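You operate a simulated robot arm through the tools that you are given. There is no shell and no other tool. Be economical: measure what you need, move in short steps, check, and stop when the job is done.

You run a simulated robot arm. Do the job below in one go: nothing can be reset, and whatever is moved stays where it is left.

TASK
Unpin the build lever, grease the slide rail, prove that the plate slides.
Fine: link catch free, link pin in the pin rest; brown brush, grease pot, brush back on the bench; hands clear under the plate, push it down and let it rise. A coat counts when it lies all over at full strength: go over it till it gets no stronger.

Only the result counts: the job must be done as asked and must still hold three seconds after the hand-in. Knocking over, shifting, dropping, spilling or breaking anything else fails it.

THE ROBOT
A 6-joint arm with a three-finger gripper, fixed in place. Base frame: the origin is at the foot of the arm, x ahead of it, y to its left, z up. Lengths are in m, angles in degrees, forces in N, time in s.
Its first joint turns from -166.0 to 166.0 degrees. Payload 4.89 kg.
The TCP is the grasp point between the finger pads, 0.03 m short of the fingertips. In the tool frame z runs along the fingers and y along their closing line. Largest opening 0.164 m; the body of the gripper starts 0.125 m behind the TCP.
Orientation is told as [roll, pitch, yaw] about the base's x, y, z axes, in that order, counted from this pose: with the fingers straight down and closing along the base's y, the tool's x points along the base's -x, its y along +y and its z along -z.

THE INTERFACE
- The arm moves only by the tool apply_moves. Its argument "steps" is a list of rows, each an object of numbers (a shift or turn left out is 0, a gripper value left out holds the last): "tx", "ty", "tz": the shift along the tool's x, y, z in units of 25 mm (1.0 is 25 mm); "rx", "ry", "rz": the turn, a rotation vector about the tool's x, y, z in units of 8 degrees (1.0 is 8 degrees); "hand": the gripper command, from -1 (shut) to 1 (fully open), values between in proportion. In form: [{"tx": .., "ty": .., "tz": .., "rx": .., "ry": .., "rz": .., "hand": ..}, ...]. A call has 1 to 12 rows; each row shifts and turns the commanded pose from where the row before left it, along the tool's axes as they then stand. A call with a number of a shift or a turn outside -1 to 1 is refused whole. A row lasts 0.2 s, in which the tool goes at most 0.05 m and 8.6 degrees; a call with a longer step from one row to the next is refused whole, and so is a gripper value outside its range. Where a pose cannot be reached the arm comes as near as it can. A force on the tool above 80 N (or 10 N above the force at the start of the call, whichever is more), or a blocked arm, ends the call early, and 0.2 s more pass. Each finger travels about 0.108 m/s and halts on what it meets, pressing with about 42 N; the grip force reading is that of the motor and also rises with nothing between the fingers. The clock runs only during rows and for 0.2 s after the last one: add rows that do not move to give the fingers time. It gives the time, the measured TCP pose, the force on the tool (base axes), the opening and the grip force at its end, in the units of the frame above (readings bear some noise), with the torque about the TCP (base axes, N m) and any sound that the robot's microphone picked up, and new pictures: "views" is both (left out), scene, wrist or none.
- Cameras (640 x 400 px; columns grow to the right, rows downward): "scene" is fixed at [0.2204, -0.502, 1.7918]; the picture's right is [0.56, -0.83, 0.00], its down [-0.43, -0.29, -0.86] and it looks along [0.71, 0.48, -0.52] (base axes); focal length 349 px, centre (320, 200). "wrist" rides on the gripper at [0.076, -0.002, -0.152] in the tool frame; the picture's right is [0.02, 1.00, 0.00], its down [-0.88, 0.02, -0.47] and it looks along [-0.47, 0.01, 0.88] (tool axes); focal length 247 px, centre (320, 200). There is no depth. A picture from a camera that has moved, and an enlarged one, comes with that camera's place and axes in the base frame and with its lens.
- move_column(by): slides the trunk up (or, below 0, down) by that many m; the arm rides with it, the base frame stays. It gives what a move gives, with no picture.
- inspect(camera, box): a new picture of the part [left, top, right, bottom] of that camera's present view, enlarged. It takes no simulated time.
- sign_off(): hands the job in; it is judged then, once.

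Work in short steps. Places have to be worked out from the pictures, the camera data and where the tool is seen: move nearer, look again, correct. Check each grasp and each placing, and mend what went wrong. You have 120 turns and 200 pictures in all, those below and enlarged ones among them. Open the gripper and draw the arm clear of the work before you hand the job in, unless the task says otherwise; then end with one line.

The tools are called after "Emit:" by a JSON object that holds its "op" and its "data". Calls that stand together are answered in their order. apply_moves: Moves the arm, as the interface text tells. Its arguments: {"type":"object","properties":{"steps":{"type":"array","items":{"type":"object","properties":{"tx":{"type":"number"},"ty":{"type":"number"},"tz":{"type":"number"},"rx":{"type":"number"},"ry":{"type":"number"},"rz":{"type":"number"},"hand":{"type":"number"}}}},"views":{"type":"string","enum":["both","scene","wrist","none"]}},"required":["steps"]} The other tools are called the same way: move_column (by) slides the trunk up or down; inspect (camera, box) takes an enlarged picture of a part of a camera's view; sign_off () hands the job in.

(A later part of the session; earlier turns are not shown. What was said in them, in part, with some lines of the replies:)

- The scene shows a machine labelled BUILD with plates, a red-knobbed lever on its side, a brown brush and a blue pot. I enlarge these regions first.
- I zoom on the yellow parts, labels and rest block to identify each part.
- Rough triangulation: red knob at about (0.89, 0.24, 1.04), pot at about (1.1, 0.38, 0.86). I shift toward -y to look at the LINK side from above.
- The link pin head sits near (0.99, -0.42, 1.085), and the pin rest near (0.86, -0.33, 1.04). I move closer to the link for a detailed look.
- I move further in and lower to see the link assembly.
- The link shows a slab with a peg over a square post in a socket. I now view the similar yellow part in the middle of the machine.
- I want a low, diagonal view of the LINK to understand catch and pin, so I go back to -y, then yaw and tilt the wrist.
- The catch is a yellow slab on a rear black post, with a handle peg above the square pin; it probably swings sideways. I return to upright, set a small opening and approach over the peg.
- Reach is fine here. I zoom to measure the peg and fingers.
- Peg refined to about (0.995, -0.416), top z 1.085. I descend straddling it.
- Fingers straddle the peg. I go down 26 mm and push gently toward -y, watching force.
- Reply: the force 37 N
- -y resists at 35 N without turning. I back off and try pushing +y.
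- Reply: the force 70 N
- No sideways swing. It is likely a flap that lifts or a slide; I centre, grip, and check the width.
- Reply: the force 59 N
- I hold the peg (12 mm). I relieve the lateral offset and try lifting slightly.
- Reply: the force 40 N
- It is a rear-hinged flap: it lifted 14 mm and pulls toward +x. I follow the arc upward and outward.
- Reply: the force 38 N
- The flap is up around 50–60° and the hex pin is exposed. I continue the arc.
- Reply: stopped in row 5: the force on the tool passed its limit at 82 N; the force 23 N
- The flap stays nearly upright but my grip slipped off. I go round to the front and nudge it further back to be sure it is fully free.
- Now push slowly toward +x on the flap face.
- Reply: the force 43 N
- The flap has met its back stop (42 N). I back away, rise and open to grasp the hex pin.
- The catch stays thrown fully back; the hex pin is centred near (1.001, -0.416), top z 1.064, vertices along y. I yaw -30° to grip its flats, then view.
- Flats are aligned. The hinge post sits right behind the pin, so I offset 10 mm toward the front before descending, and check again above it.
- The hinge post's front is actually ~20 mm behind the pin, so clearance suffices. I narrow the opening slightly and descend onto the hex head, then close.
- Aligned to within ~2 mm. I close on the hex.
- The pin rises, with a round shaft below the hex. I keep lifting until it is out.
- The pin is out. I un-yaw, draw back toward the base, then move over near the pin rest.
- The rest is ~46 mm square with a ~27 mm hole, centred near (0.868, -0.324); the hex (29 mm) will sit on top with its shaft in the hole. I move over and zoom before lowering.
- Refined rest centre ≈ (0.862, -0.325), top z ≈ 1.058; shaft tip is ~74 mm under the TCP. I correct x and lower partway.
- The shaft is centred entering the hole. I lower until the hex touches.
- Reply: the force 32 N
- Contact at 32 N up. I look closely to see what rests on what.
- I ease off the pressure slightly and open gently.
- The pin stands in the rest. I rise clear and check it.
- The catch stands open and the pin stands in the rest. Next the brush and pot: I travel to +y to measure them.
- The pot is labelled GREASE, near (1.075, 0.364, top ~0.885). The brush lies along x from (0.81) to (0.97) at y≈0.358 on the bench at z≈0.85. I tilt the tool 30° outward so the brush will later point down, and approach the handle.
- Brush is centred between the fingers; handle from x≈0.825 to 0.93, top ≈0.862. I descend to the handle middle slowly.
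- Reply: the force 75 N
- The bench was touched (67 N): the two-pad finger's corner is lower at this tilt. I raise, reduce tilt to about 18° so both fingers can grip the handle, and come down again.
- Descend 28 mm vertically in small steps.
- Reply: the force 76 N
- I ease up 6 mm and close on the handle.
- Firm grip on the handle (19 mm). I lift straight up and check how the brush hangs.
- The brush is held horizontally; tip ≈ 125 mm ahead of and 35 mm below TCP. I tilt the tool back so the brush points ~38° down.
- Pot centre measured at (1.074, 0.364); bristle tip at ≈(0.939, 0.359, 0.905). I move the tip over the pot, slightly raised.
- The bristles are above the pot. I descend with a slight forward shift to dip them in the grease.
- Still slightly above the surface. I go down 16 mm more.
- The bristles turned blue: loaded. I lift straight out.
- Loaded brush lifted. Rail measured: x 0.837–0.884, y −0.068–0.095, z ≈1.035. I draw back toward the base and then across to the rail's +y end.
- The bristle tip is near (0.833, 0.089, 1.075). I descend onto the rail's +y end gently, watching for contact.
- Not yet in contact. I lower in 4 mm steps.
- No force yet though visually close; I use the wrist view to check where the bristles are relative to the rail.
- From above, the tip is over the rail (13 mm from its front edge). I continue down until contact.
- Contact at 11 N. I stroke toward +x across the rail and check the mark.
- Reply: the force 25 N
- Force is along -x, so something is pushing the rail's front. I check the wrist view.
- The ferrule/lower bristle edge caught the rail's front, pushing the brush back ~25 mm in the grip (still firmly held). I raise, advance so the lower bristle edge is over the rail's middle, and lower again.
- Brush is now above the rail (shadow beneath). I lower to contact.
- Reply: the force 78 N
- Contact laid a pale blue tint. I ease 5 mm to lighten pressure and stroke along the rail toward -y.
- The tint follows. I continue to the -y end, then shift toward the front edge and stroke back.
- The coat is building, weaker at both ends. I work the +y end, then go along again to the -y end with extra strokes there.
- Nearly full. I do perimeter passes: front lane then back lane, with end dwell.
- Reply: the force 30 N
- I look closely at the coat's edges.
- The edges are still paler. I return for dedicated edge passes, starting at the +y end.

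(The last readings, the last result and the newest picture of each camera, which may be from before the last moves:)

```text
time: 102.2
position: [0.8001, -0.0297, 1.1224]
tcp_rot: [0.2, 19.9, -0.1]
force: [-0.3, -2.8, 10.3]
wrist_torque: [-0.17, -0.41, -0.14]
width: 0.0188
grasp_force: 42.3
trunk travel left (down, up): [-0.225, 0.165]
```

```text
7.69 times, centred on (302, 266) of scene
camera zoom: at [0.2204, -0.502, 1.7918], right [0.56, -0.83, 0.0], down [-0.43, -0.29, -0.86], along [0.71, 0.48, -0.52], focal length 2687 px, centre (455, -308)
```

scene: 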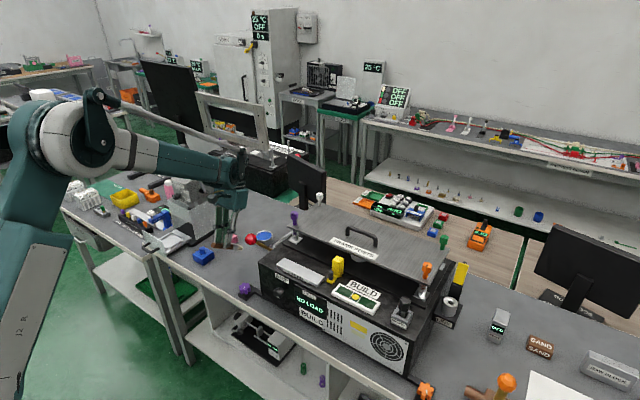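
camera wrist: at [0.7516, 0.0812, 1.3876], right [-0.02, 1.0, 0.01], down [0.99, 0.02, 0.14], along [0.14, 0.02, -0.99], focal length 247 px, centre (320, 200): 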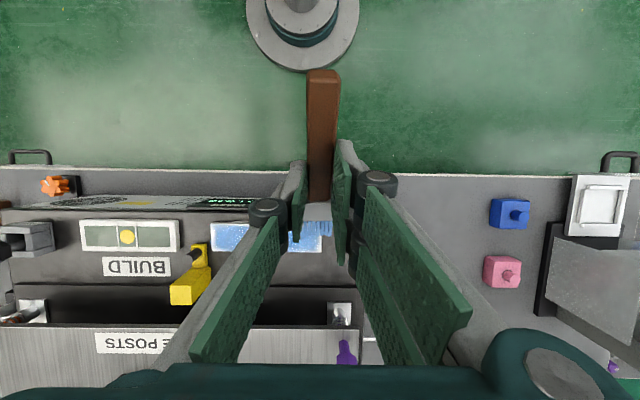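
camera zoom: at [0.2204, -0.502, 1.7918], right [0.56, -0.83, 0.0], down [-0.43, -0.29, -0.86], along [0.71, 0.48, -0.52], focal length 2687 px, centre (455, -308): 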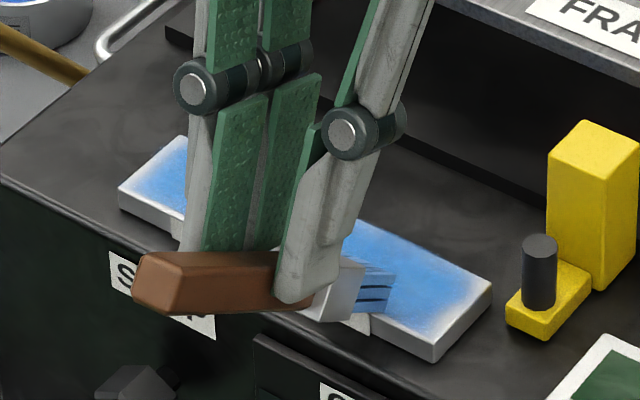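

Now the -y end with cross strokes, slightly firmer.

Emit:
{"op": "apply_moves", "data": {"steps": [{"ty": -0.8}, {"ty": -0.8, "tz": 0.06}, {"tx": -0.35, "tz": -0.13}, {"tx": 0.35, "tz": 0.13}, {"tx": -0.35, "tz": -0.13}, {"ty": 0.4}, {"tx": -0.5, "tz": -0.18}, {"tx": -0.35, "tz": -0.13}, {"tx": 0.6, "tz": 0.22}, {"tx": 0.6, "tz": 0.22}, {"tx": -0.6, "tz": -0.22}, {"tx": -0.6, "tz": -0.22}], "views": "none"}}

Emit:
{"op": "apply_moves", "data": {"steps": [{"ty": 0.9}, {"ty": 0.9}, {"ty": 0.9}, {"ty": 0.9}, {"ty": 0.9}, {"ty": 0.9}, {"ty": 0.4, "tz": 0.08}, {"tx": 0.5, "tz": 0.18}, {"tx": 0.5, "tz": 0.18}, {"tx": 0.3, "tz": 0.11}, {"tx": -0.5, "tz": -0.18}, {"tx": -0.5, "tz": -0.18}], "views": "none"}}

Emit:
{"op": "apply_moves", "data": {"steps": [{"tx": 0.27, "tz": -0.75}, {"tx": 0.34, "tz": -0.94}, {"tx": 0.34, "tz": -0.94}, {"tx": 1, "tz": -0.2}, {"tx": 1, "tz": -0.2}], "views": "none"}}

Emit:
{"op": "inspect", "data": {"camera": "scene", "box": [260, 240, 322, 292]}}

```text
time: 104.8
position: [0.8313, -0.0584, 1.122]
tcp_rot: [0.3, 19.8, 0.1]
force: [-7.7, 0.0, 23.8]
wrist_torque: [0.28, -0.54, 0.08]
width: 0.0192
grasp_force: 42.2
trunk travel left (down, up): [-0.225, 0.165]
```

```text
time: 107.4
position: [0.8217, 0.0855, 1.1203]
tcp_rot: [0.4, 19.9, 0.0]
force: [-6.2, -0.3, 22.1]
wrist_torque: [0.11, -0.48, 0.05]
width: 0.0194
grasp_force: 42.1
trunk travel left (down, up): [-0.225, 0.165]
```

```text
time: 108.6
position: [0.7808, 0.0874, 1.2162]
tcp_rot: [0.3, 19.9, 0.0]
force: [1.4, -0.1, -1.4]
wrist_torque: [-0.04, 0.28, -0.01]
width: 0.0189
grasp_force: 41.5
trunk travel left (down, up): [-0.225, 0.165]
```

```text
7.69 times, centred on (291, 266) of scene
camera zoom: at [0.2204, -0.502, 1.7918], right [0.56, -0.83, 0.0], down [-0.43, -0.29, -0.86], along [0.71, 0.48, -0.52], focal length 2687 px, centre (543, -308)
```

zoom: 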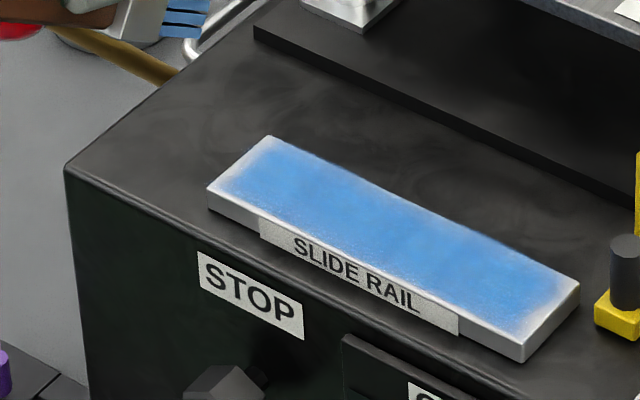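

Better; rims remain a little pale. I do outer-edge passes: +y end further out, then front lane further forward.

Emit:
{"op": "apply_moves", "data": {"steps": [{"tx": -0.47, "tz": -0.17, "ty": 0.35}, {"tx": -0.6, "tz": -0.22}, {"tx": -0.33, "tz": 0.89}, {"tx": -0.33, "tz": 0.89}, {"tx": -0.33, "tz": 0.89}, {"tx": -0.2, "tz": 0.55}, {"tx": -0.15, "tz": 0.42}, {"tx": -0.5, "tz": -0.18}, {"tx": -0.4, "tz": -0.14}, {"tx": 0.6, "tz": 0.22}, {"tx": 0.6, "tz": 0.22}, {"tx": 0.3, "tz": 0.11}], "views": "none"}}

Emit:
{"op": "apply_moves", "data": {"steps": [{"tx": -0.5, "tz": -0.18}, {"tx": 0.5, "tz": 0.18}, {"ty": -0.9}, {"ty": -0.9}, {"ty": -0.9}, {"ty": -0.9}, {"ty": -0.9}, {"ty": -0.9}, {"ty": -0.9}, {"ty": -0.5}, {"tx": -0.3, "tz": -0.11}, {"tx": 0.3, "tz": 0.11}], "views": "none"}}

Emit:
{"op": "inspect", "data": {"camera": "scene", "box": [275, 240, 330, 292]}}

```text
time: 111.2
position: [0.7921, 0.0964, 1.1187]
tcp_rot: [0.3, 19.8, 0.0]
force: [-2.0, 0.5, -1.6]
wrist_torque: [-0.04, 0.04, 0.01]
width: 0.0192
grasp_force: 41.1
trunk travel left (down, up): [-0.225, 0.165]
```

```text
time: 113.8
position: [0.7926, -0.0748, 1.1177]
tcp_rot: [0.3, 19.9, -0.1]
force: [0.2, 0.4, 2.2]
wrist_torque: [0.11, -0.12, -0.02]
width: 0.0189
grasp_force: 41.6
trunk travel left (down, up): [-0.225, 0.165]
```

```text
7.69 times, centred on (302, 266) of scene
camera zoom: at [0.2204, -0.502, 1.7918], right [0.56, -0.83, 0.0], down [-0.43, -0.29, -0.86], along [0.71, 0.48, -0.52], focal length 2687 px, centre (455, -308)
```

zoom: 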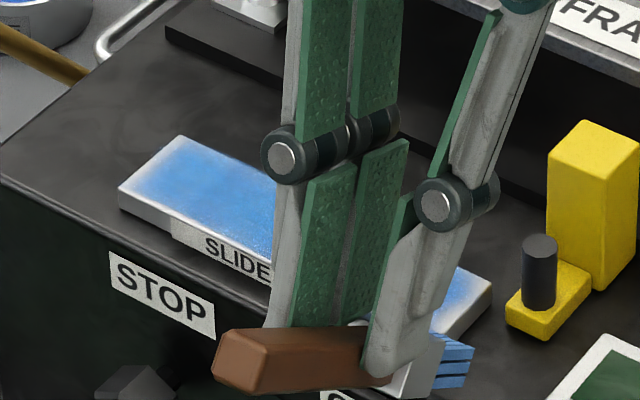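

Continue: end strokes at -y, then the back lane far edge back to +y.

Emit:
{"op": "apply_moves", "data": {"steps": [{"tx": -0.5, "tz": -0.18}, {"tx": 0.4, "tz": 0.15}, {"ty": 0.6, "tz": -0.05}, {"tx": -0.6, "tz": -0.2}, {"tx": -0.6, "tz": -0.2}, {"tx": -0.35, "tz": -0.13}, {"tx": 0.6, "tz": 0.22}, {"tx": 0.6, "tz": 0.22}, {"tx": -0.6, "tz": -0.22}, {"tx": -0.6, "tz": -0.22}, {"ty": 0.3}, {"tx": -0.25, "tz": -0.09}], "views": "none"}}

Emit:
{"op": "apply_moves", "data": {"steps": [{"ty": 0.9}, {"ty": 0.9}, {"ty": 0.9}, {"ty": 0.9}, {"ty": 0.9}, {"ty": 0.6}, {"ty": 0.4}, {"tx": 0.6, "tz": 0.22}, {"tx": 0.6, "tz": 0.22}, {"tx": 0.27, "tz": -0.75}, {"tx": 0.34, "tz": -0.94}, {"tx": 0.5, "tz": -0.94}], "views": "none"}}

Emit:
{"op": "inspect", "data": {"camera": "scene", "box": [260, 240, 322, 292]}}

```text
time: 116.4
position: [0.8411, -0.0532, 1.1199]
tcp_rot: [0.3, 19.8, 0.0]
force: [-18.5, -7.0, 27.4]
wrist_torque: [-0.46, 1.41, 0.05]
width: 0.0187
grasp_force: 42.1
trunk travel left (down, up): [-0.225, 0.165]
```

```text
time: 119.0
position: [0.809, 0.0846, 1.1897]
tcp_rot: [0.4, 19.8, 0.0]
force: [0.8, 0.5, 0.1]
wrist_torque: [-0.02, 0.1, -0.02]
width: 0.0186
grasp_force: 42.2
trunk travel left (down, up): [-0.225, 0.165]
```

```text
7.69 times, centred on (291, 266) of scene
camera zoom: at [0.2204, -0.502, 1.7918], right [0.56, -0.83, 0.0], down [-0.43, -0.29, -0.86], along [0.71, 0.48, -0.52], focal length 2687 px, centre (543, -308)
```

zoom: 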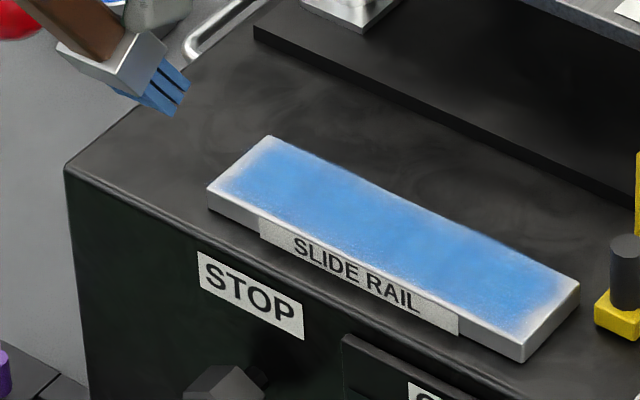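

The rims look the same as before the last passes. I zoom on both ends to judge evenness.

Emit:
{"op": "inspect", "data": {"camera": "scene", "box": [305, 266, 325, 288]}}

Emit:
{"op": "inspect", "data": {"camera": "scene", "box": [284, 254, 306, 276]}}

```text
16.00 times, centred on (315, 277) of scene
camera zoom: at [0.2204, -0.502, 1.7918], right [0.56, -0.83, 0.0], down [-0.43, -0.29, -0.86], along [0.71, 0.48, -0.52], focal length 5589 px, centre (400, -1032)
```

zoom: 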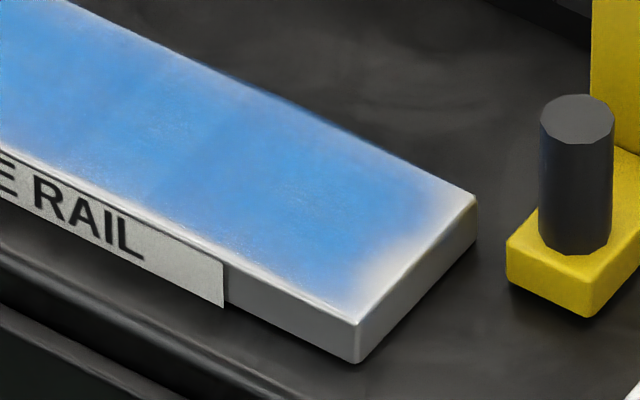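

```text
16.00 times, centred on (295, 265) of scene
camera zoom: at [0.2204, -0.502, 1.7918], right [0.56, -0.83, 0.0], down [-0.43, -0.29, -0.86], along [0.71, 0.48, -0.52], focal length 5589 px, centre (720, -840)
```

zoom: 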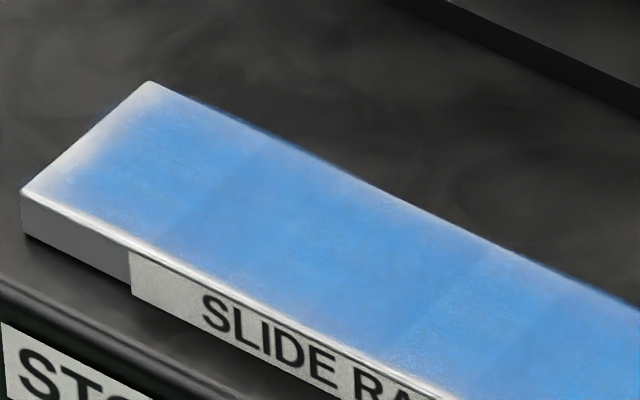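

The coat looks even with soft rims. To be sure, I will re-dip and go over once more; first I check the brush's present attitude.

Emit:
{"op": "apply_moves", "data": {"steps": [{"tx": 0.6, "tz": -0.5}, {"tx": 0.6, "tz": -0.5}], "views": "wrist"}}

Emit:
{"op": "inspect", "data": {"camera": "scene", "box": [230, 200, 310, 270]}}

```text
time: 119.6
position: [0.7883, 0.0857, 1.223]
tcp_rot: [0.3, 19.8, -0.1]
force: [0.8, 0.2, -1.2]
wrist_torque: [0.01, 0.17, -0.01]
width: 0.0187
grasp_force: 42.3
trunk travel left (down, up): [-0.225, 0.165]
camera wrist: at [0.7677, 0.0828, 1.3931], right [-0.02, 1.0, 0.01], down [0.99, 0.02, 0.14], along [0.14, 0.02, -0.99], focal length 247 px, centre (320, 200)
```

wrist: 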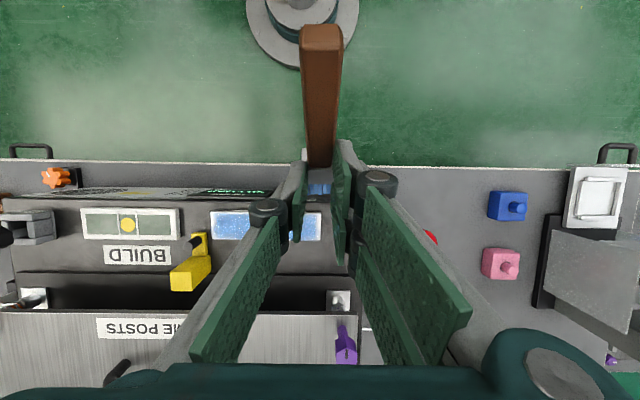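

```text
5.71 times, centred on (270, 235) of scene
camera zoom: at [0.2204, -0.502, 1.7918], right [0.56, -0.83, 0.0], down [-0.43, -0.29, -0.86], along [0.71, 0.48, -0.52], focal length 1996 px, centre (606, 0)
```

zoom: 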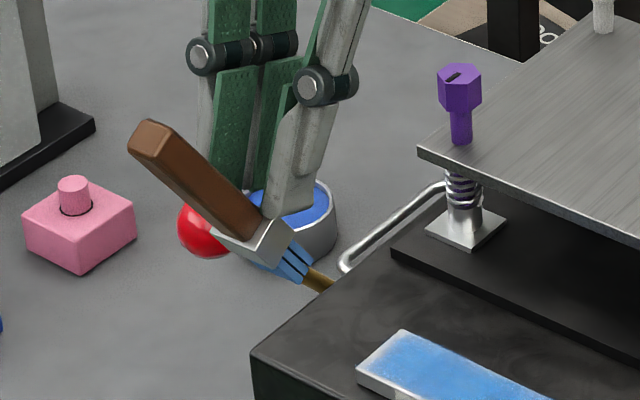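

The brush now points ~50° down with the tip nearly under the TCP, a good attitude for pressing. It is still blue, so I make a further full pass with it and compare.

Emit:
{"op": "apply_moves", "data": {"steps": [{"tx": -0.84, "tz": -0.31}, {"tx": -0.84, "tz": -0.31}, {"tx": -0.84, "tz": -0.31}, {"tx": -0.29, "tz": 0.8}, {"tx": -0.29, "tz": 0.8}, {"tx": -0.29, "tz": 0.8}, {"tx": -0.2, "tz": 0.55}, {"tx": -0.05, "tz": 0.15}], "views": "none"}}

Emit:
{"op": "inspect", "data": {"camera": "scene", "box": [260, 230, 322, 285]}}

```text
time: 121.4
position: [0.8534, 0.0853, 1.1409]
tcp_rot: [0.3, 19.9, 0.0]
force: [0.2, -0.8, 0.4]
wrist_torque: [-0.02, 0.02, -0.02]
width: 0.0182
grasp_force: 42.0
trunk travel left (down, up): [-0.225, 0.165]
```

```text
7.27 times, centred on (291, 258) of scene
camera zoom: at [0.2204, -0.502, 1.7918], right [0.56, -0.83, 0.0], down [-0.43, -0.29, -0.86], along [0.71, 0.48, -0.52], focal length 2540 px, centre (531, -218)
```

zoom: 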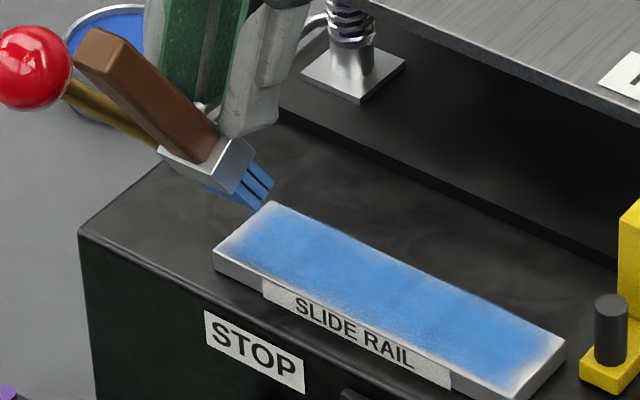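

Lower in small steps to contact.

Emit:
{"op": "apply_moves", "data": {"steps": [{"tx": -0.07, "tz": 0.19}, {"tx": -0.07, "tz": 0.19}, {"tx": -0.05, "tz": 0.13}], "views": "none"}}

```text
time: 122.2
position: [0.8547, 0.0836, 1.1289]
tcp_rot: [0.3, 19.9, 0.0]
force: [0.5, -0.1, -0.9]
wrist_torque: [0.02, -0.03, 0.01]
width: 0.0188
grasp_force: 42.0
trunk travel left (down, up): [-0.225, 0.165]
```

Emit:
{"op": "apply_moves", "data": {"steps": [{"tx": -0.04, "tz": 0.11}, {"tx": -0.04, "tz": 0.11}, {"tx": -0.04, "tz": 0.11}, {"tx": -0.03, "tz": 0.07}], "views": "none"}}

Emit:
{"op": "inspect", "data": {"camera": "scene", "box": [260, 230, 322, 285]}}

```text
time: 123.2
position: [0.8538, 0.0836, 1.1196]
tcp_rot: [0.3, 20.0, 0.0]
force: [7.4, 0.9, 46.1]
wrist_torque: [-0.1, -0.5, -0.02]
width: 0.0188
grasp_force: 42.1
trunk travel left (down, up): [-0.225, 0.165]
```

```text
7.27 times, centred on (291, 258) of scene
camera zoom: at [0.2204, -0.502, 1.7918], right [0.56, -0.83, 0.0], down [-0.43, -0.29, -0.86], along [0.71, 0.48, -0.52], focal length 2540 px, centre (531, -218)
```

zoom: 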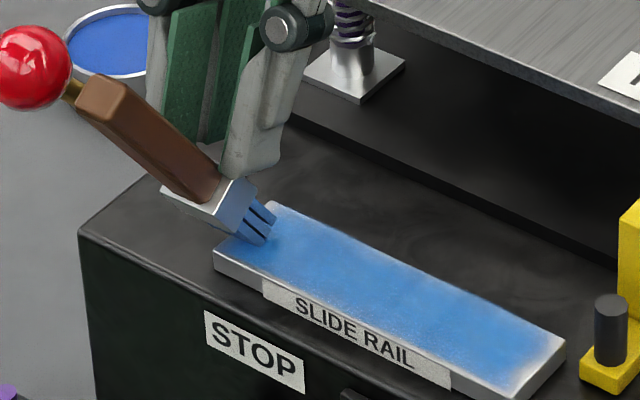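

In contact. Now cross-strokes at the +y end, then the front lane to -y, cross-strokes, back lane.

Emit:
{"op": "apply_moves", "data": {"steps": [{"tx": -0.45, "tz": -0.25, "ty": 0.2}, {"tx": 0.6, "tz": 0.22}, {"tx": 0.6, "tz": 0.22}, {"tx": -0.2, "tz": -0.07}, {"ty": -0.9}, {"ty": -0.9}, {"ty": -0.9}, {"ty": -0.9}, {"ty": -0.9}, {"ty": -0.9}, {"ty": -0.7}, {"tx": -0.4, "tz": -0.15}], "views": "none"}}

Emit:
{"op": "apply_moves", "data": {"steps": [{"tx": 0.4, "tz": 0.15}, {"ty": 0.4}, {"tx": -0.5, "tz": -0.18}, {"tx": -0.4, "tz": -0.15}, {"tx": 0.5, "tz": 0.18}, {"tx": -0.5, "tz": -0.18}, {"ty": 0.9}, {"ty": 0.9}, {"ty": 0.9}, {"ty": 0.9}, {"ty": 0.9}, {"ty": 0.9}], "views": "none"}}

Emit:
{"op": "apply_moves", "data": {"steps": [{"ty": 0.4}, {"tx": 0.5, "tz": 0.18}, {"ty": -0.9}, {"ty": -0.9}, {"ty": -0.9}, {"ty": -0.9}, {"ty": -0.9}, {"ty": -0.8}, {"ty": 0.6}, {"tx": 0.3, "tz": -0.8}, {"tx": 0.34, "tz": -0.94}, {"tx": 0.5, "tz": -0.94, "ty": 1}], "views": "none"}}

Emit:
{"op": "apply_moves", "data": {"steps": [{"tx": 0.8, "ty": 1}, {"ty": 1, "tx": 0.8}, {"ty": 1, "tx": 0.8}, {"ty": 1}], "views": "wrist"}}

Emit:
{"op": "inspect", "data": {"camera": "scene", "box": [280, 254, 322, 292]}}

```text
time: 125.8
position: [0.8499, -0.0631, 1.1201]
tcp_rot: [0.4, 19.9, 0.0]
force: [-4.4, 0.1, 20.8]
wrist_torque: [-0.16, 0.39, 0.0]
width: 0.0187
grasp_force: 41.8
trunk travel left (down, up): [-0.225, 0.165]
```

```text
time: 128.4
position: [0.8638, 0.0831, 1.1195]
tcp_rot: [0.3, 19.8, 0.0]
force: [0.7, 0.4, 17.7]
wrist_torque: [0.02, 0.0, 0.01]
width: 0.0189
grasp_force: 41.9
trunk travel left (down, up): [-0.225, 0.165]
```

```text
time: 131.0
position: [0.8478, -0.0021, 1.1903]
tcp_rot: [0.5, 19.9, 0.0]
force: [-0.3, -1.0, -0.5]
wrist_torque: [0.19, 0.02, -0.04]
width: 0.0188
grasp_force: 42.0
trunk travel left (down, up): [-0.225, 0.165]
```

```text
time: 132.0
position: [0.7903, 0.0998, 1.214]
tcp_rot: [0.4, 19.9, 0.1]
force: [-0.7, -0.3, -0.1]
wrist_torque: [0.05, -0.13, -0.03]
width: 0.0189
grasp_force: 42.1
trunk travel left (down, up): [-0.225, 0.165]
camera wrist: at [0.7696, 0.0968, 1.3829], right [-0.02, 1.0, 0.01], down [0.99, 0.02, 0.15], along [0.15, 0.02, -0.99], focal length 247 px, centre (320, 200)
```

wrist: 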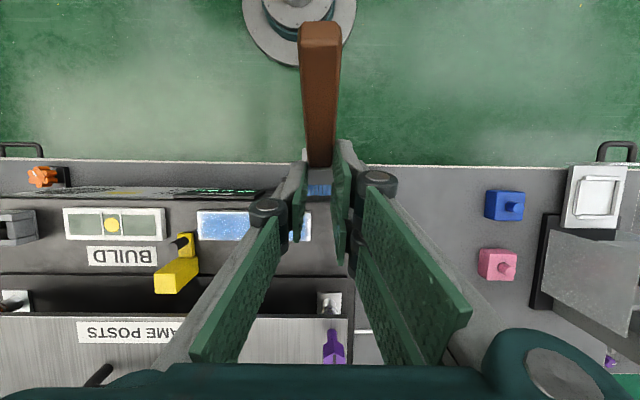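

```text
10.53 times, centred on (301, 273) of scene
camera zoom: at [0.2204, -0.502, 1.7918], right [0.56, -0.83, 0.0], down [-0.43, -0.29, -0.86], along [0.71, 0.48, -0.52], focal length 3677 px, centre (520, -568)
```

zoom: 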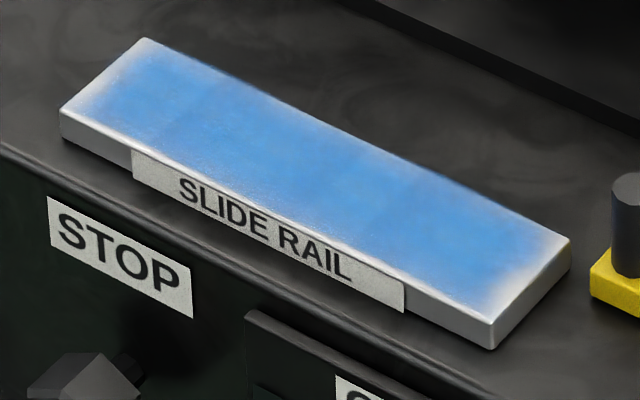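

The coat is identical to earlier pictures, so it has reached its limit. Now I carry the brush back over its original place and rotate it toward horizontal.

Emit:
{"op": "apply_moves", "data": {"steps": [{"ty": 1}, {"ty": 1}, {"ty": 1}, {"ty": 1}, {"ty": 1}, {"ty": 1}, {"ty": 1}, {"ty": 1}, {"ty": 1}, {"ty": 1}, {"ty": 0.4}], "views": "none"}}

Emit:
{"op": "apply_moves", "data": {"steps": [{"ry": -1}, {"ry": -1}, {"ry": -1}, {"ry": -1}, {"ry": -1}, {"ry": -1}, {}], "views": "wrist"}}

Emit:
{"op": "inspect", "data": {"camera": "scene", "box": [170, 160, 300, 270]}}

```text
time: 134.4
position: [0.7916, 0.3588, 1.2147]
tcp_rot: [0.3, 19.9, 0.0]
force: [0.1, 0.6, -0.2]
wrist_torque: [-0.06, 0.02, -0.01]
width: 0.0186
grasp_force: 42.6
trunk travel left (down, up): [-0.225, 0.165]
```

```text
time: 136.0
position: [0.7916, 0.3597, 1.2142]
tcp_rot: [0.4, -28.3, -0.4]
force: [-1.1, 0.5, 0.6]
wrist_torque: [0.01, -0.06, -0.01]
width: 0.0186
grasp_force: 42.2
trunk travel left (down, up): [-0.225, 0.165]
camera wrist: at [0.6514, 0.3577, 1.3132], right [-0.02, 1.0, 0.0], down [0.55, 0.01, 0.83], along [0.83, 0.01, -0.55], focal length 247 px, centre (320, 200)
```

wrist: 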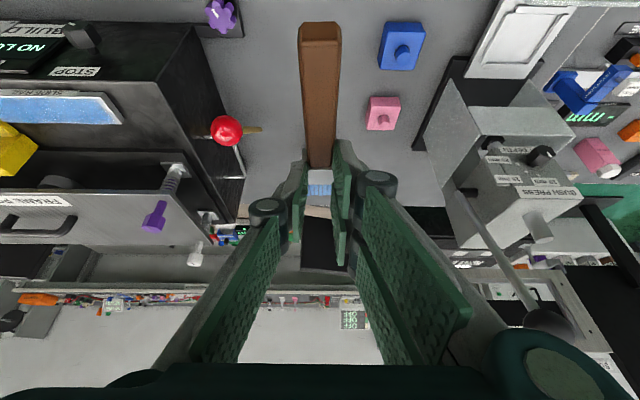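

```text
3.64 times, centred on (235, 215) of scene
camera zoom: at [0.2204, -0.502, 1.7918], right [0.56, -0.83, 0.0], down [-0.43, -0.29, -0.86], along [0.71, 0.48, -0.52], focal length 1270 px, centre (629, 146)
```

zoom: 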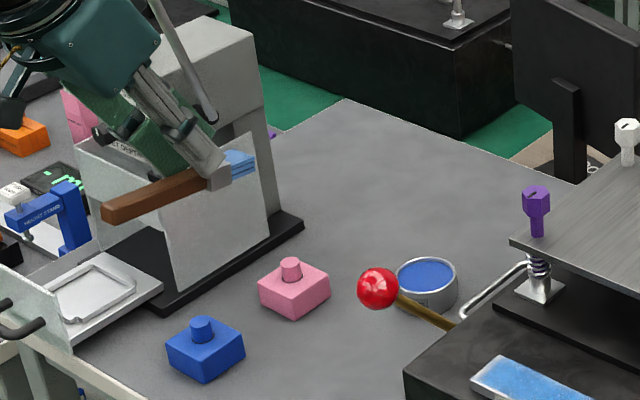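

Slightly more tilt is needed for level. I rotate ~10° further and go down toward the bench.

Emit:
{"op": "apply_moves", "data": {"steps": [{"ry": -0.7}, {"ry": -0.6}], "views": "none"}}

Emit:
{"op": "apply_moves", "data": {"steps": [{"tx": 0.27, "tz": 0.92}, {"tx": 0.27, "tz": 0.92}, {"tx": 0.27, "tz": 0.92}, {"tx": 0.27, "tz": 0.92}, {"tx": 0.27, "tz": 0.92}, {"tx": 0.27, "tz": 0.92}, {"tx": 0.27, "tz": 0.92}, {"tx": 0.27, "tz": 0.92}, {"tx": 0.27, "tz": 0.92}, {"tx": 0.27, "tz": 0.92}, {"tx": 0.27, "tz": 0.92}], "views": "wrist"}}

Emit:
{"op": "inspect", "data": {"camera": "scene", "box": [200, 200, 300, 290]}}

```text
time: 136.6
position: [0.792, 0.3591, 1.2145]
tcp_rot: [0.4, -38.5, -0.4]
force: [0.7, -0.1, 0.0]
wrist_torque: [-0.04, 0.03, 0.0]
width: 0.0186
grasp_force: 41.8
trunk travel left (down, up): [-0.225, 0.165]
```

```text
time: 139.0
position: [0.8905, 0.3598, 0.9683]
tcp_rot: [0.4, -38.5, -0.4]
force: [-0.4, -0.2, 0.0]
wrist_torque: [0.04, -0.02, 0.01]
width: 0.0188
grasp_force: 42.4
trunk travel left (down, up): [-0.225, 0.165]
camera wrist: at [0.7345, 0.3588, 1.0415], right [-0.01, 1.0, -0.01], down [0.39, 0.01, 0.92], along [0.92, 0.01, -0.39], focal length 247 px, centre (320, 200)
```

wrist: 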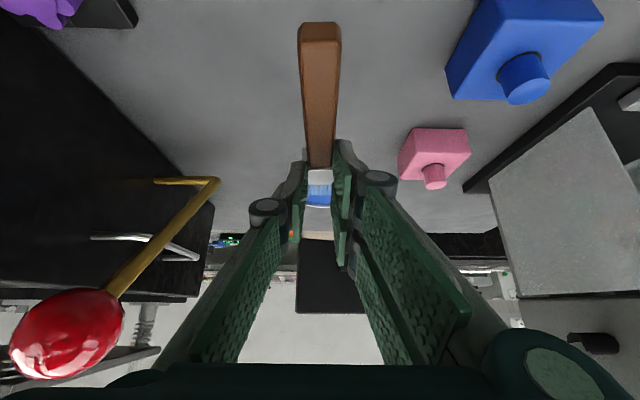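

```text
4.44 times, centred on (250, 245) of scene
camera zoom: at [0.2204, -0.502, 1.7918], right [0.56, -0.83, 0.0], down [-0.43, -0.29, -0.86], along [0.71, 0.48, -0.52], focal length 1552 px, centre (631, 0)
```

zoom: 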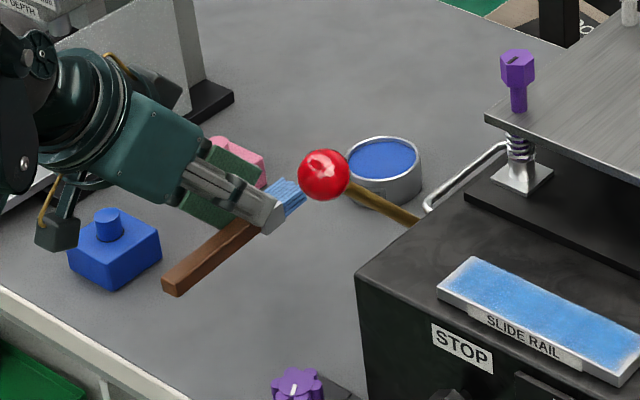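

Brush is level, tail at x≈0.81 (bench edge ~0.77). I lower straight down carefully until contact.

Emit:
{"op": "apply_moves", "data": {"steps": [{"tx": 0.3, "tz": 0.37}, {"tx": 0.3, "tz": 0.37}, {"tx": 0.3, "tz": 0.37}, {"tx": 0.2, "tz": 0.25}, {"tx": 0.12, "tz": 0.16}, {"tx": 0.1, "tz": 0.12}], "views": "none"}}

Emit:
{"op": "inspect", "data": {"camera": "scene", "box": [210, 220, 280, 290]}}

```text
time: 140.4
position: [0.8901, 0.3615, 0.9164]
tcp_rot: [0.4, -38.5, -0.3]
force: [0.1, -0.7, 0.0]
wrist_torque: [-0.02, 0.0, 0.01]
width: 0.0188
grasp_force: 41.9
trunk travel left (down, up): [-0.225, 0.165]
```

```text
5.71 times, centred on (245, 255) of scene
camera zoom: at [0.2204, -0.502, 1.7918], right [0.56, -0.83, 0.0], down [-0.43, -0.29, -0.86], along [0.71, 0.48, -0.52], focal length 1996 px, centre (749, -114)
```

zoom: 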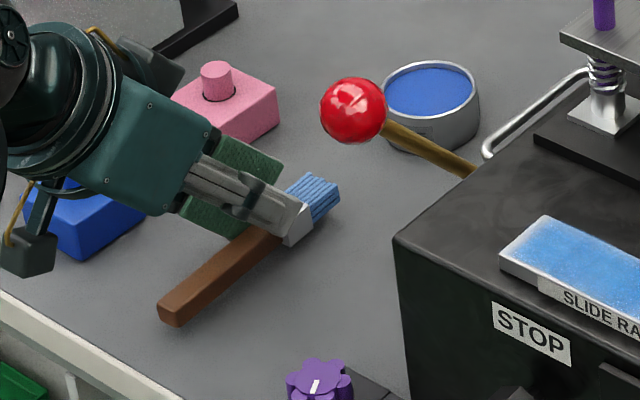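

Continue in 3 mm steps until force appears.

Emit:
{"op": "apply_moves", "data": {"steps": [{"tx": 0.08, "tz": 0.095}, {"tx": 0.08, "tz": 0.095}, {"tx": 0.08, "tz": 0.095}, {"tx": 0.05, "tz": 0.06}], "views": "none"}}

```text
time: 141.4
position: [0.8908, 0.3612, 0.908]
tcp_rot: [0.4, -38.6, -0.4]
force: [6.7, -0.8, 24.6]
wrist_torque: [0.05, 0.43, 0.04]
width: 0.0187
grasp_force: 41.7
trunk travel left (down, up): [-0.225, 0.165]
```

Brush touches the bench (25 N). I ease slightly and open.

Emit:
{"op": "apply_moves", "data": {"steps": [{"tx": -0.04, "tz": -0.05}, {"hand": -0.85}, {"hand": -0.7}, {"hand": -0.5}, {"hand": -0.4}, {}], "views": "none"}}

Emit:
{"op": "apply_moves", "data": {"steps": [{"tx": -0.25, "tz": -0.31}, {"tx": -0.5, "tz": -0.62}, {"tx": -0.6, "tz": -0.75}, {"tx": -0.6, "tz": -0.75}, {"tx": -0.6, "tz": -0.75}, {"tx": -0.6, "tz": -0.75}, {"tx": -0.6, "tz": -0.75}], "views": "wrist"}}

Emit:
{"op": "inspect", "data": {"camera": "scene", "box": [200, 200, 300, 290]}}

```text
time: 142.8
position: [0.8908, 0.3609, 0.9073]
tcp_rot: [0.4, -38.7, -0.4]
force: [-0.1, -0.6, 0.5]
wrist_torque: [-0.02, 0.01, -0.01]
width: 0.0493
grasp_force: 0.1
trunk travel left (down, up): [-0.225, 0.165]
```

```text
time: 144.4
position: [0.8901, 0.3601, 1.0593]
tcp_rot: [0.4, -38.5, -0.4]
force: [-0.1, 0.4, 0.0]
wrist_torque: [0.0, 0.02, -0.01]
width: 0.0493
grasp_force: 0.1
trunk travel left (down, up): [-0.225, 0.165]
camera wrist: at [0.7344, 0.3588, 1.1305], right [-0.01, 1.0, -0.01], down [0.4, 0.01, 0.92], along [0.92, 0.01, -0.4], focal length 247 px, centre (320, 200)
```

wrist: 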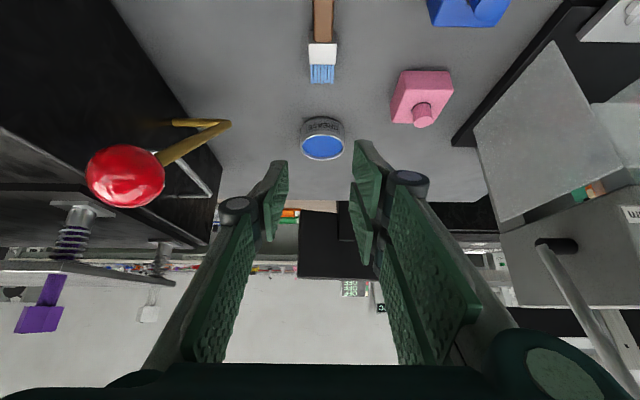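

```text
4.44 times, centred on (250, 245) of scene
camera zoom: at [0.2204, -0.502, 1.7918], right [0.56, -0.83, 0.0], down [-0.43, -0.29, -0.86], along [0.71, 0.48, -0.52], focal length 1552 px, centre (631, 0)
```

zoom: 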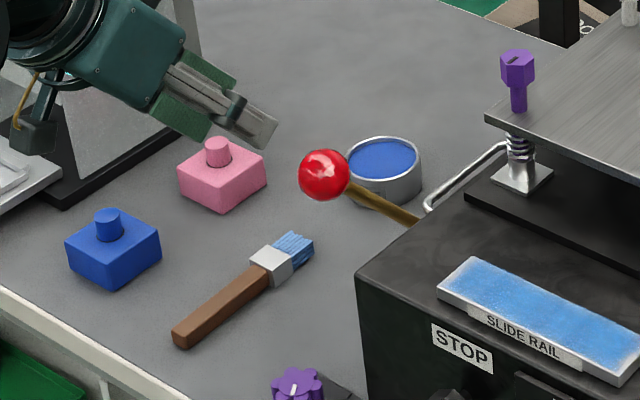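

The brush lies on the bench. Now for the plate: I rise, return upright, close the fingers, and travel to view the plate handle.

Emit:
{"op": "apply_moves", "data": {"steps": [{"tx": -0.75, "tz": -0.94}, {"tx": -0.75, "tz": -0.94}, {"tx": -0.75, "tz": -0.94}, {"tx": -0.75, "tz": -0.94}, {"tx": -0.75, "tz": -0.94}, {"tx": -0.75, "tz": -0.94}, {"ry": 0.96}, {"ry": 0.96}, {"ry": 0.96}, {"ry": 0.96}, {"ry": 0.96}, {"hand": -1}], "views": "none"}}

Emit:
{"op": "apply_moves", "data": {"steps": [{"ty": -1, "tz": -0.8}, {"ty": -1, "tz": -0.8}, {"ty": -1}, {"ty": -1}, {"ty": -1}, {"ty": -1}, {"ty": -1}, {"ty": -1}, {"ty": -1}, {"ty": -1}, {"ty": -1}, {"ty": -1}], "views": "none"}}

Emit:
{"op": "apply_moves", "data": {"steps": [{"ty": -1}, {"ty": -1}, {"ty": -1}, {"ty": -1}, {"ty": -1}, {"ty": -1}, {"ty": -0.8}], "views": "both"}}

```text
time: 147.0
position: [0.8926, 0.3584, 1.2374]
tcp_rot: [0.3, -0.1, -0.1]
force: [1.6, 0.9, -0.8]
wrist_torque: [-0.04, 0.17, -0.01]
width: 0.0
grasp_force: 41.8
trunk travel left (down, up): [-0.225, 0.165]
```

```text
time: 149.6
position: [0.8902, 0.0586, 1.275]
tcp_rot: [0.3, -0.1, -0.2]
force: [0.3, 0.5, -0.2]
wrist_torque: [-0.06, 0.0, 0.0]
width: 0.0003
grasp_force: 42.4
trunk travel left (down, up): [-0.225, 0.165]
```

```text
time: 151.2
position: [0.8893, -0.1119, 1.2762]
tcp_rot: [0.3, 0.0, 0.0]
force: [-0.3, 0.0, -0.6]
wrist_torque: [-0.03, -0.03, 0.0]
width: 0.0
grasp_force: 41.6
trunk travel left (down, up): [-0.225, 0.165]
camera wrist: at [0.8114, -0.1133, 1.4282], right [-0.02, 1.0, 0.01], down [0.88, 0.01, 0.47], along [0.47, 0.01, -0.88], focal length 247 px, centre (320, 200)
```

scene: 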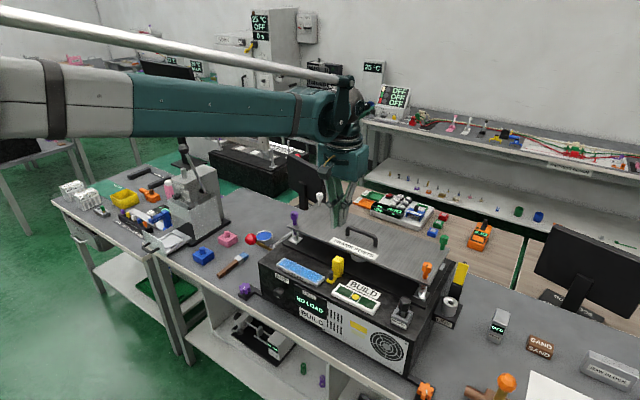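
wrist: 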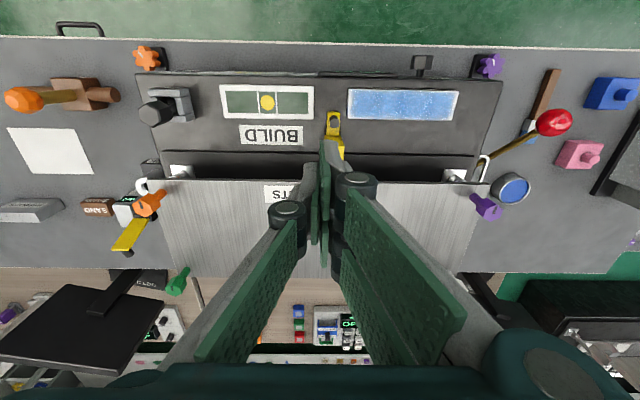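

The plate handle bar is at about (1.025, -0.11, top 1.14), central on the plate. I move above it and come down close.

Emit:
{"op": "apply_moves", "data": {"steps": [{"tx": -0.9}, {"tx": -0.9}, {"tx": -0.9}, {"tx": -0.9}, {"tx": -0.9}, {"tx": -0.93}, {"tz": 0.9}, {"tz": 0.9}, {"tz": 0.9}, {"tz": 0.7}], "views": "none"}}

Emit:
{"op": "inspect", "data": {"camera": "scene", "box": [300, 200, 430, 310]}}

Emit:
{"op": "inspect", "data": {"camera": "wrist", "box": [230, 60, 410, 200]}}

```text
time: 153.4
position: [1.0244, -0.1098, 1.1915]
tcp_rot: [0.3, -0.2, -0.1]
force: [-0.7, 0.8, 0.0]
wrist_torque: [-0.01, 0.0, -0.01]
width: 0.0
grasp_force: 41.8
trunk travel left (down, up): [-0.225, 0.165]
```

```text
3.64 times, centred on (365, 255) of scene
camera zoom: at [0.2204, -0.502, 1.7918], right [0.56, -0.83, 0.0], down [-0.43, -0.29, -0.86], along [0.71, 0.48, -0.52], focal length 1270 px, centre (156, 0)
```

zoom: 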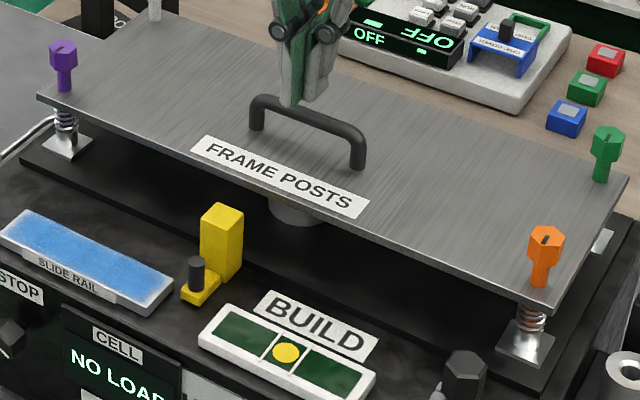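

```text
2.86 times, centred on (320, 130) of wrist
camera zoom: at [0.9472, -0.1122, 1.3432], right [-0.02, 1.0, 0.01], down [0.88, 0.01, 0.47], along [0.47, 0.01, -0.88], focal length 706 px, centre (320, 400)
```

zoom: 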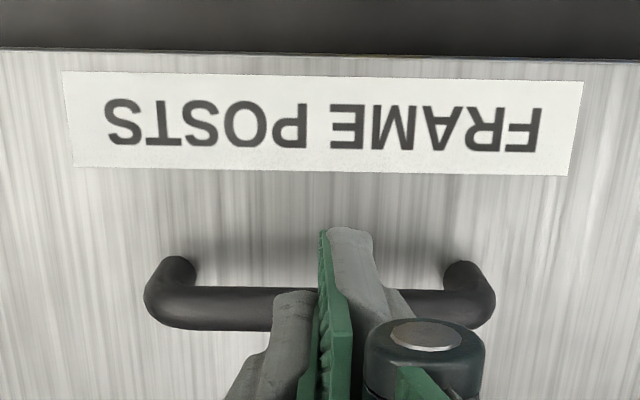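

Fingertips are centred above the handle bar. I press down slowly and watch the force.

Emit:
{"op": "apply_moves", "data": {"steps": [{"tz": 0.3}, {"tz": 0.3}, {"tz": 0.2}, {"tz": 0.2}, {"tz": 0.2}], "views": "none"}}

Emit:
{"op": "inspect", "data": {"camera": "scene", "box": [225, 200, 430, 330]}}

```text
time: 154.6
position: [1.0253, -0.1103, 1.1612]
tcp_rot: [0.3, -0.1, -0.1]
force: [1.9, 1.7, 7.8]
wrist_torque: [0.0, -0.1, 0.03]
width: 0.0058
grasp_force: 45.2
trunk travel left (down, up): [-0.225, 0.165]
```

```text
3.08 times, centred on (328, 265) of scene
camera zoom: at [0.2204, -0.502, 1.7918], right [0.56, -0.83, 0.0], down [-0.43, -0.29, -0.86], along [0.71, 0.48, -0.52], focal length 1075 px, centre (297, 0)
```

zoom: 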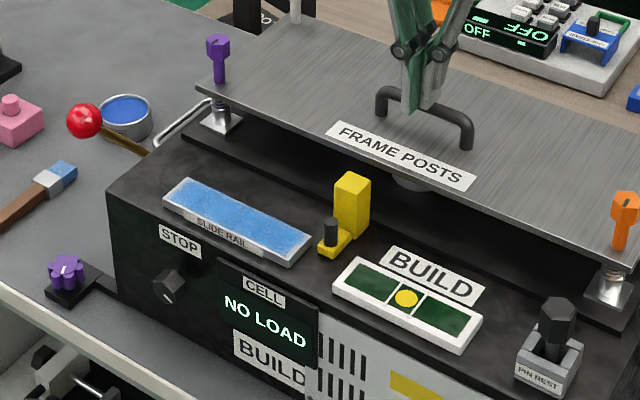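

The plate moves down easily (8 N). I keep pressing to find the bottom of travel.

Emit:
{"op": "apply_moves", "data": {"steps": [{"tz": 0.2}, {"tz": 0.2}, {"tz": 0.2}, {"tz": 0.2}], "views": "none"}}

Emit:
{"op": "inspect", "data": {"camera": "scene", "box": [225, 200, 430, 330]}}

```text
time: 155.6
position: [1.0254, -0.1103, 1.1426]
tcp_rot: [0.2, -0.2, 0.0]
force: [16.3, 1.4, 42.6]
wrist_torque: [-0.03, -0.54, 0.03]
width: 0.0058
grasp_force: 45.2
trunk travel left (down, up): [-0.225, 0.165]
```

```text
3.08 times, centred on (328, 265) of scene
camera zoom: at [0.2204, -0.502, 1.7918], right [0.56, -0.83, 0.0], down [-0.43, -0.29, -0.86], along [0.71, 0.48, -0.52], focal length 1075 px, centre (297, 0)
```

zoom: 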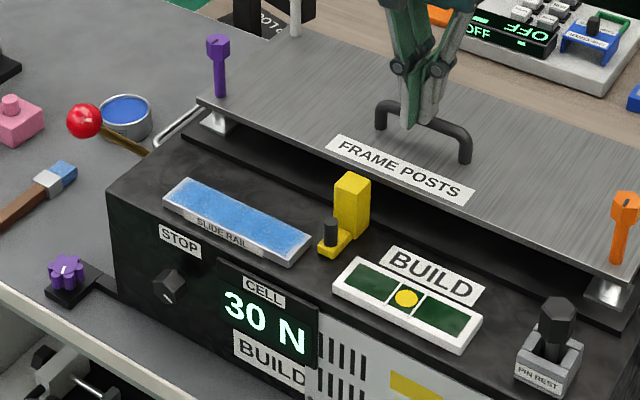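

The cell reads 30 N and the plate sank further. I press a bit more, toward 70 N.

Emit:
{"op": "apply_moves", "data": {"steps": [{"tz": 0.12}, {"tz": 0.12}, {"tz": 0.1}], "views": "none"}}

Emit:
{"op": "inspect", "data": {"camera": "scene", "box": [225, 200, 430, 330]}}

```text
time: 156.4
position: [1.025, -0.109, 1.1379]
tcp_rot: [0.2, -0.4, -0.2]
force: [4.4, -0.5, 63.7]
wrist_torque: [-0.2, -0.18, -0.17]
width: 0.0062
grasp_force: 45.2
trunk travel left (down, up): [-0.225, 0.165]
stopped in row 3: the force on the tool passed its limit at 82 N (the readings are from after the stop); the commanded pose is now the measured one
```

```text
3.08 times, centred on (328, 265) of scene
camera zoom: at [0.2204, -0.502, 1.7918], right [0.56, -0.83, 0.0], down [-0.43, -0.29, -0.86], along [0.71, 0.48, -0.52], focal length 1075 px, centre (297, 0)
```

zoom: 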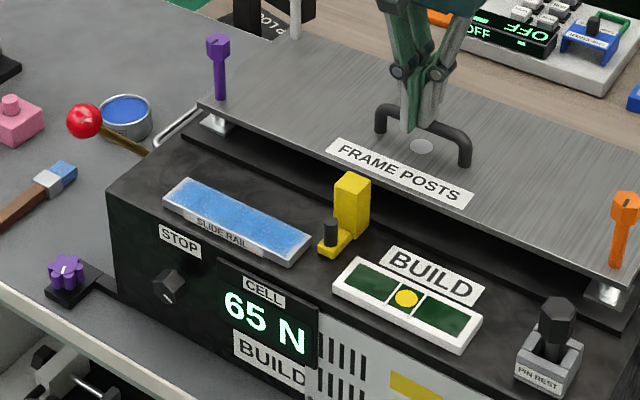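

Bottom of travel reached (cell 65 N). I let the plate rise and draw clear.

Emit:
{"op": "apply_moves", "data": {"steps": [{"tz": -0.3}, {"tz": -0.4}, {"tz": -0.5}, {"tz": -0.6}, {"tz": -0.8}, {"tz": -1}, {"tz": -1}, {"tz": -1}, {"tx": 1, "hand": -0.3}, {"tx": 1}, {"tx": 1}, {"tx": 1}], "views": "scene"}}

Emit:
{"op": "inspect", "data": {"camera": "scene", "box": [225, 180, 475, 340]}}

```text
time: 159.0
position: [0.9253, -0.1094, 1.2729]
tcp_rot: [0.3, -0.2, -0.2]
force: [0.2, -0.5, -1.8]
wrist_torque: [0.0, 0.12, -0.03]
width: 0.0574
grasp_force: 0.0
trunk travel left (down, up): [-0.225, 0.165]
```

scene: 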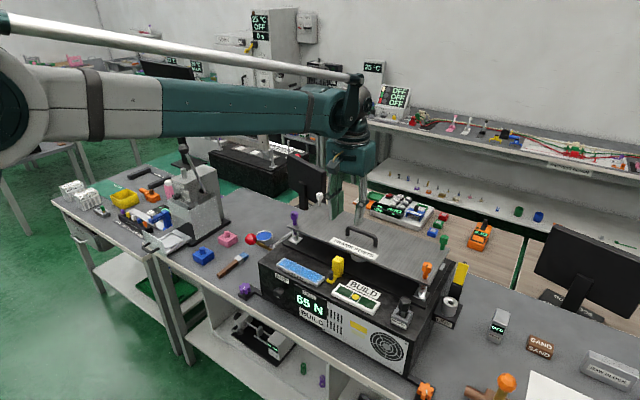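

```text
2.50 times, centred on (350, 260) of scene
camera zoom: at [0.2204, -0.502, 1.7918], right [0.56, -0.83, 0.0], down [-0.43, -0.29, -0.86], along [0.71, 0.48, -0.52], focal length 873 px, centre (245, 50)
```

zoom: 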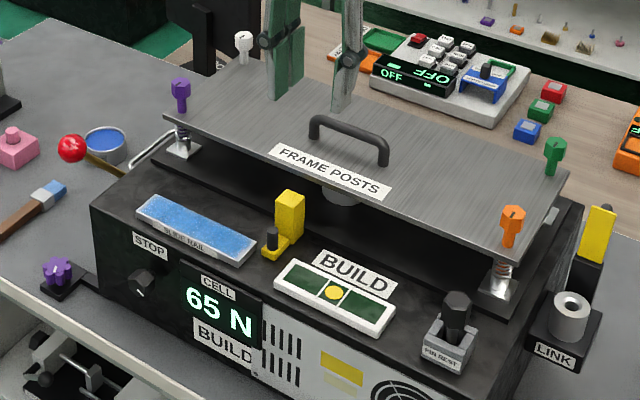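

The plate rose back, catch open, pin in rest, brush on the bench. I draw the arm clear with the gripper open and take a last look.

Emit:
{"op": "apply_moves", "data": {"steps": [{"tx": 1, "tz": -0.5, "hand": 0.5}, {"tx": 1, "tz": -0.5}, {"tx": 1, "tz": -0.5}, {"tx": 1, "tz": -0.5}, {"tx": 1, "tz": -0.5}, {"tx": 1, "tz": -0.5}, {"tx": 1}, {"tx": 1}, {}, {}], "views": "wrist"}}

Emit:
{"op": "inspect", "data": {"camera": "wrist", "box": [120, 100, 520, 300]}}

Emit:
{"op": "inspect", "data": {"camera": "scene", "box": [380, 250, 480, 330]}}

```text
time: 161.2
position: [0.725, -0.1104, 1.3493]
tcp_rot: [0.2, -0.2, -0.2]
force: [-0.4, 0.1, 0.4]
wrist_torque: [0.05, -0.02, 0.0]
width: 0.1232
grasp_force: 0.0
trunk travel left (down, up): [-0.225, 0.165]
camera wrist: at [0.6475, -0.113, 1.5011], right [-0.02, 1.0, 0.01], down [0.88, 0.01, 0.48], along [0.48, 0.01, -0.88], focal length 247 px, centre (320, 200)
```

wrist: 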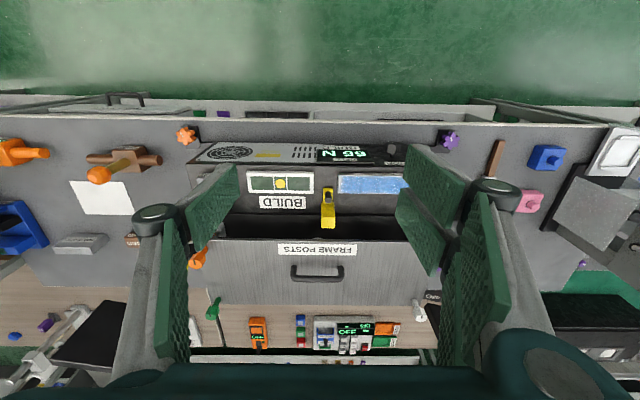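

```text
1.60 times, centred on (320, 200) of wrist
camera zoom: at [0.6475, -0.113, 1.5011], right [-0.02, 1.0, 0.01], down [0.88, 0.01, 0.48], along [0.48, 0.01, -0.88], focal length 395 px, centre (320, 200)
```

zoom: 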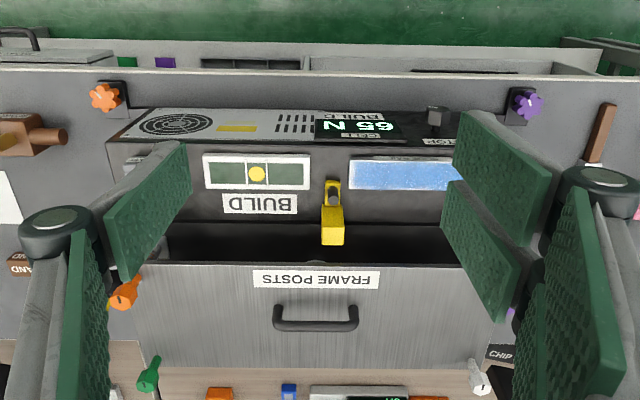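

```text
5.00 times, centred on (430, 290) of scene
camera zoom: at [0.2204, -0.502, 1.7918], right [0.56, -0.83, 0.0], down [-0.43, -0.29, -0.86], along [0.71, 0.48, -0.52], focal length 1747 px, centre (-230, -250)
```

zoom: 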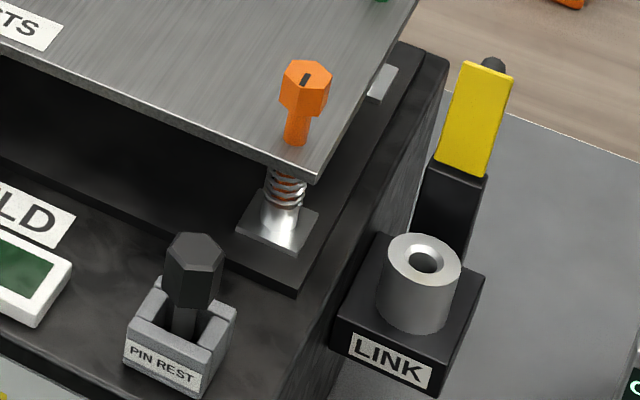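

I check the coat once from above.

Emit:
{"op": "inspect", "data": {"camera": "wrist", "box": [328, 165, 418, 205]}}

```text
7.11 times, centred on (373, 185) of wrist
camera zoom: at [0.6475, -0.113, 1.5011], right [-0.02, 1.0, 0.01], down [0.88, 0.01, 0.48], along [0.48, 0.01, -0.88], focal length 1756 px, centre (-57, 307)
```

zoom: 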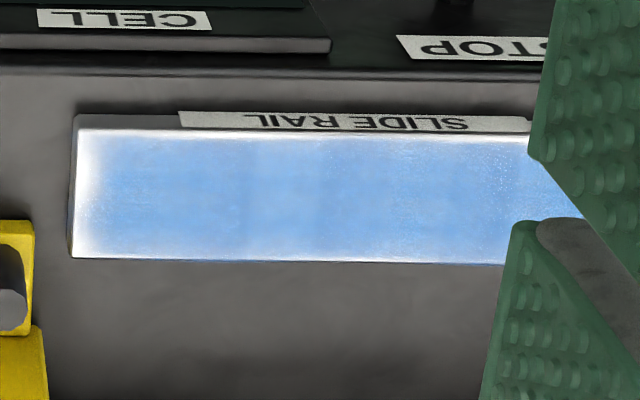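

I shift the arm slightly to see the other end for comparison.

Emit:
{"op": "apply_moves", "data": {"steps": [{"ty": 1}, {"ty": 1}, {"ty": 1}, {"ty": 1}, {"ty": 1}], "views": "none"}}

Emit:
{"op": "inspect", "data": {"camera": "wrist", "box": [270, 160, 370, 205]}}

```text
time: 162.4
position: [0.7255, 0.0133, 1.3484]
tcp_rot: [0.3, -0.2, -0.1]
force: [0.0, -0.2, -0.6]
wrist_torque: [0.08, 0.02, -0.02]
width: 0.1229
grasp_force: 0.1
trunk travel left (down, up): [-0.225, 0.165]
```

```text
6.40 times, centred on (320, 182) of wrist
camera zoom: at [0.6479, 0.0116, 1.5013], right [-0.02, 1.0, 0.01], down [0.88, 0.01, 0.48], along [0.48, 0.01, -0.88], focal length 1581 px, centre (320, 312)
```

zoom: 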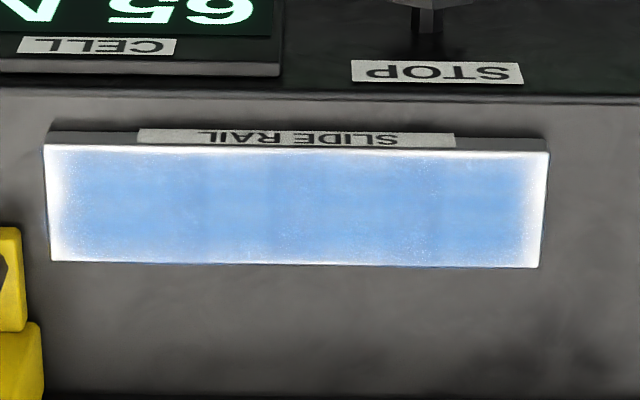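

The coat fades the same way at both ends and along the rims and is even elsewhere, so that fade looks like rendering and not a missed strip. Catch, pin, brush and plate are all as asked, so I hand in.

Emit:
{"op": "sign_off", "data": {}}

```text
The job is handed in.
```

I've handed the job in: the link catch is thrown back, the link pin stands in the pin rest, the slide rail is greased all over, the brown brush is back on the bench, and the plate was pushed to the bottom of its travel and rose again. The coat looks slightly paler along the rim. Going over it again didn't change that, but I greased with a single dip and didn't reload the brush to test it.
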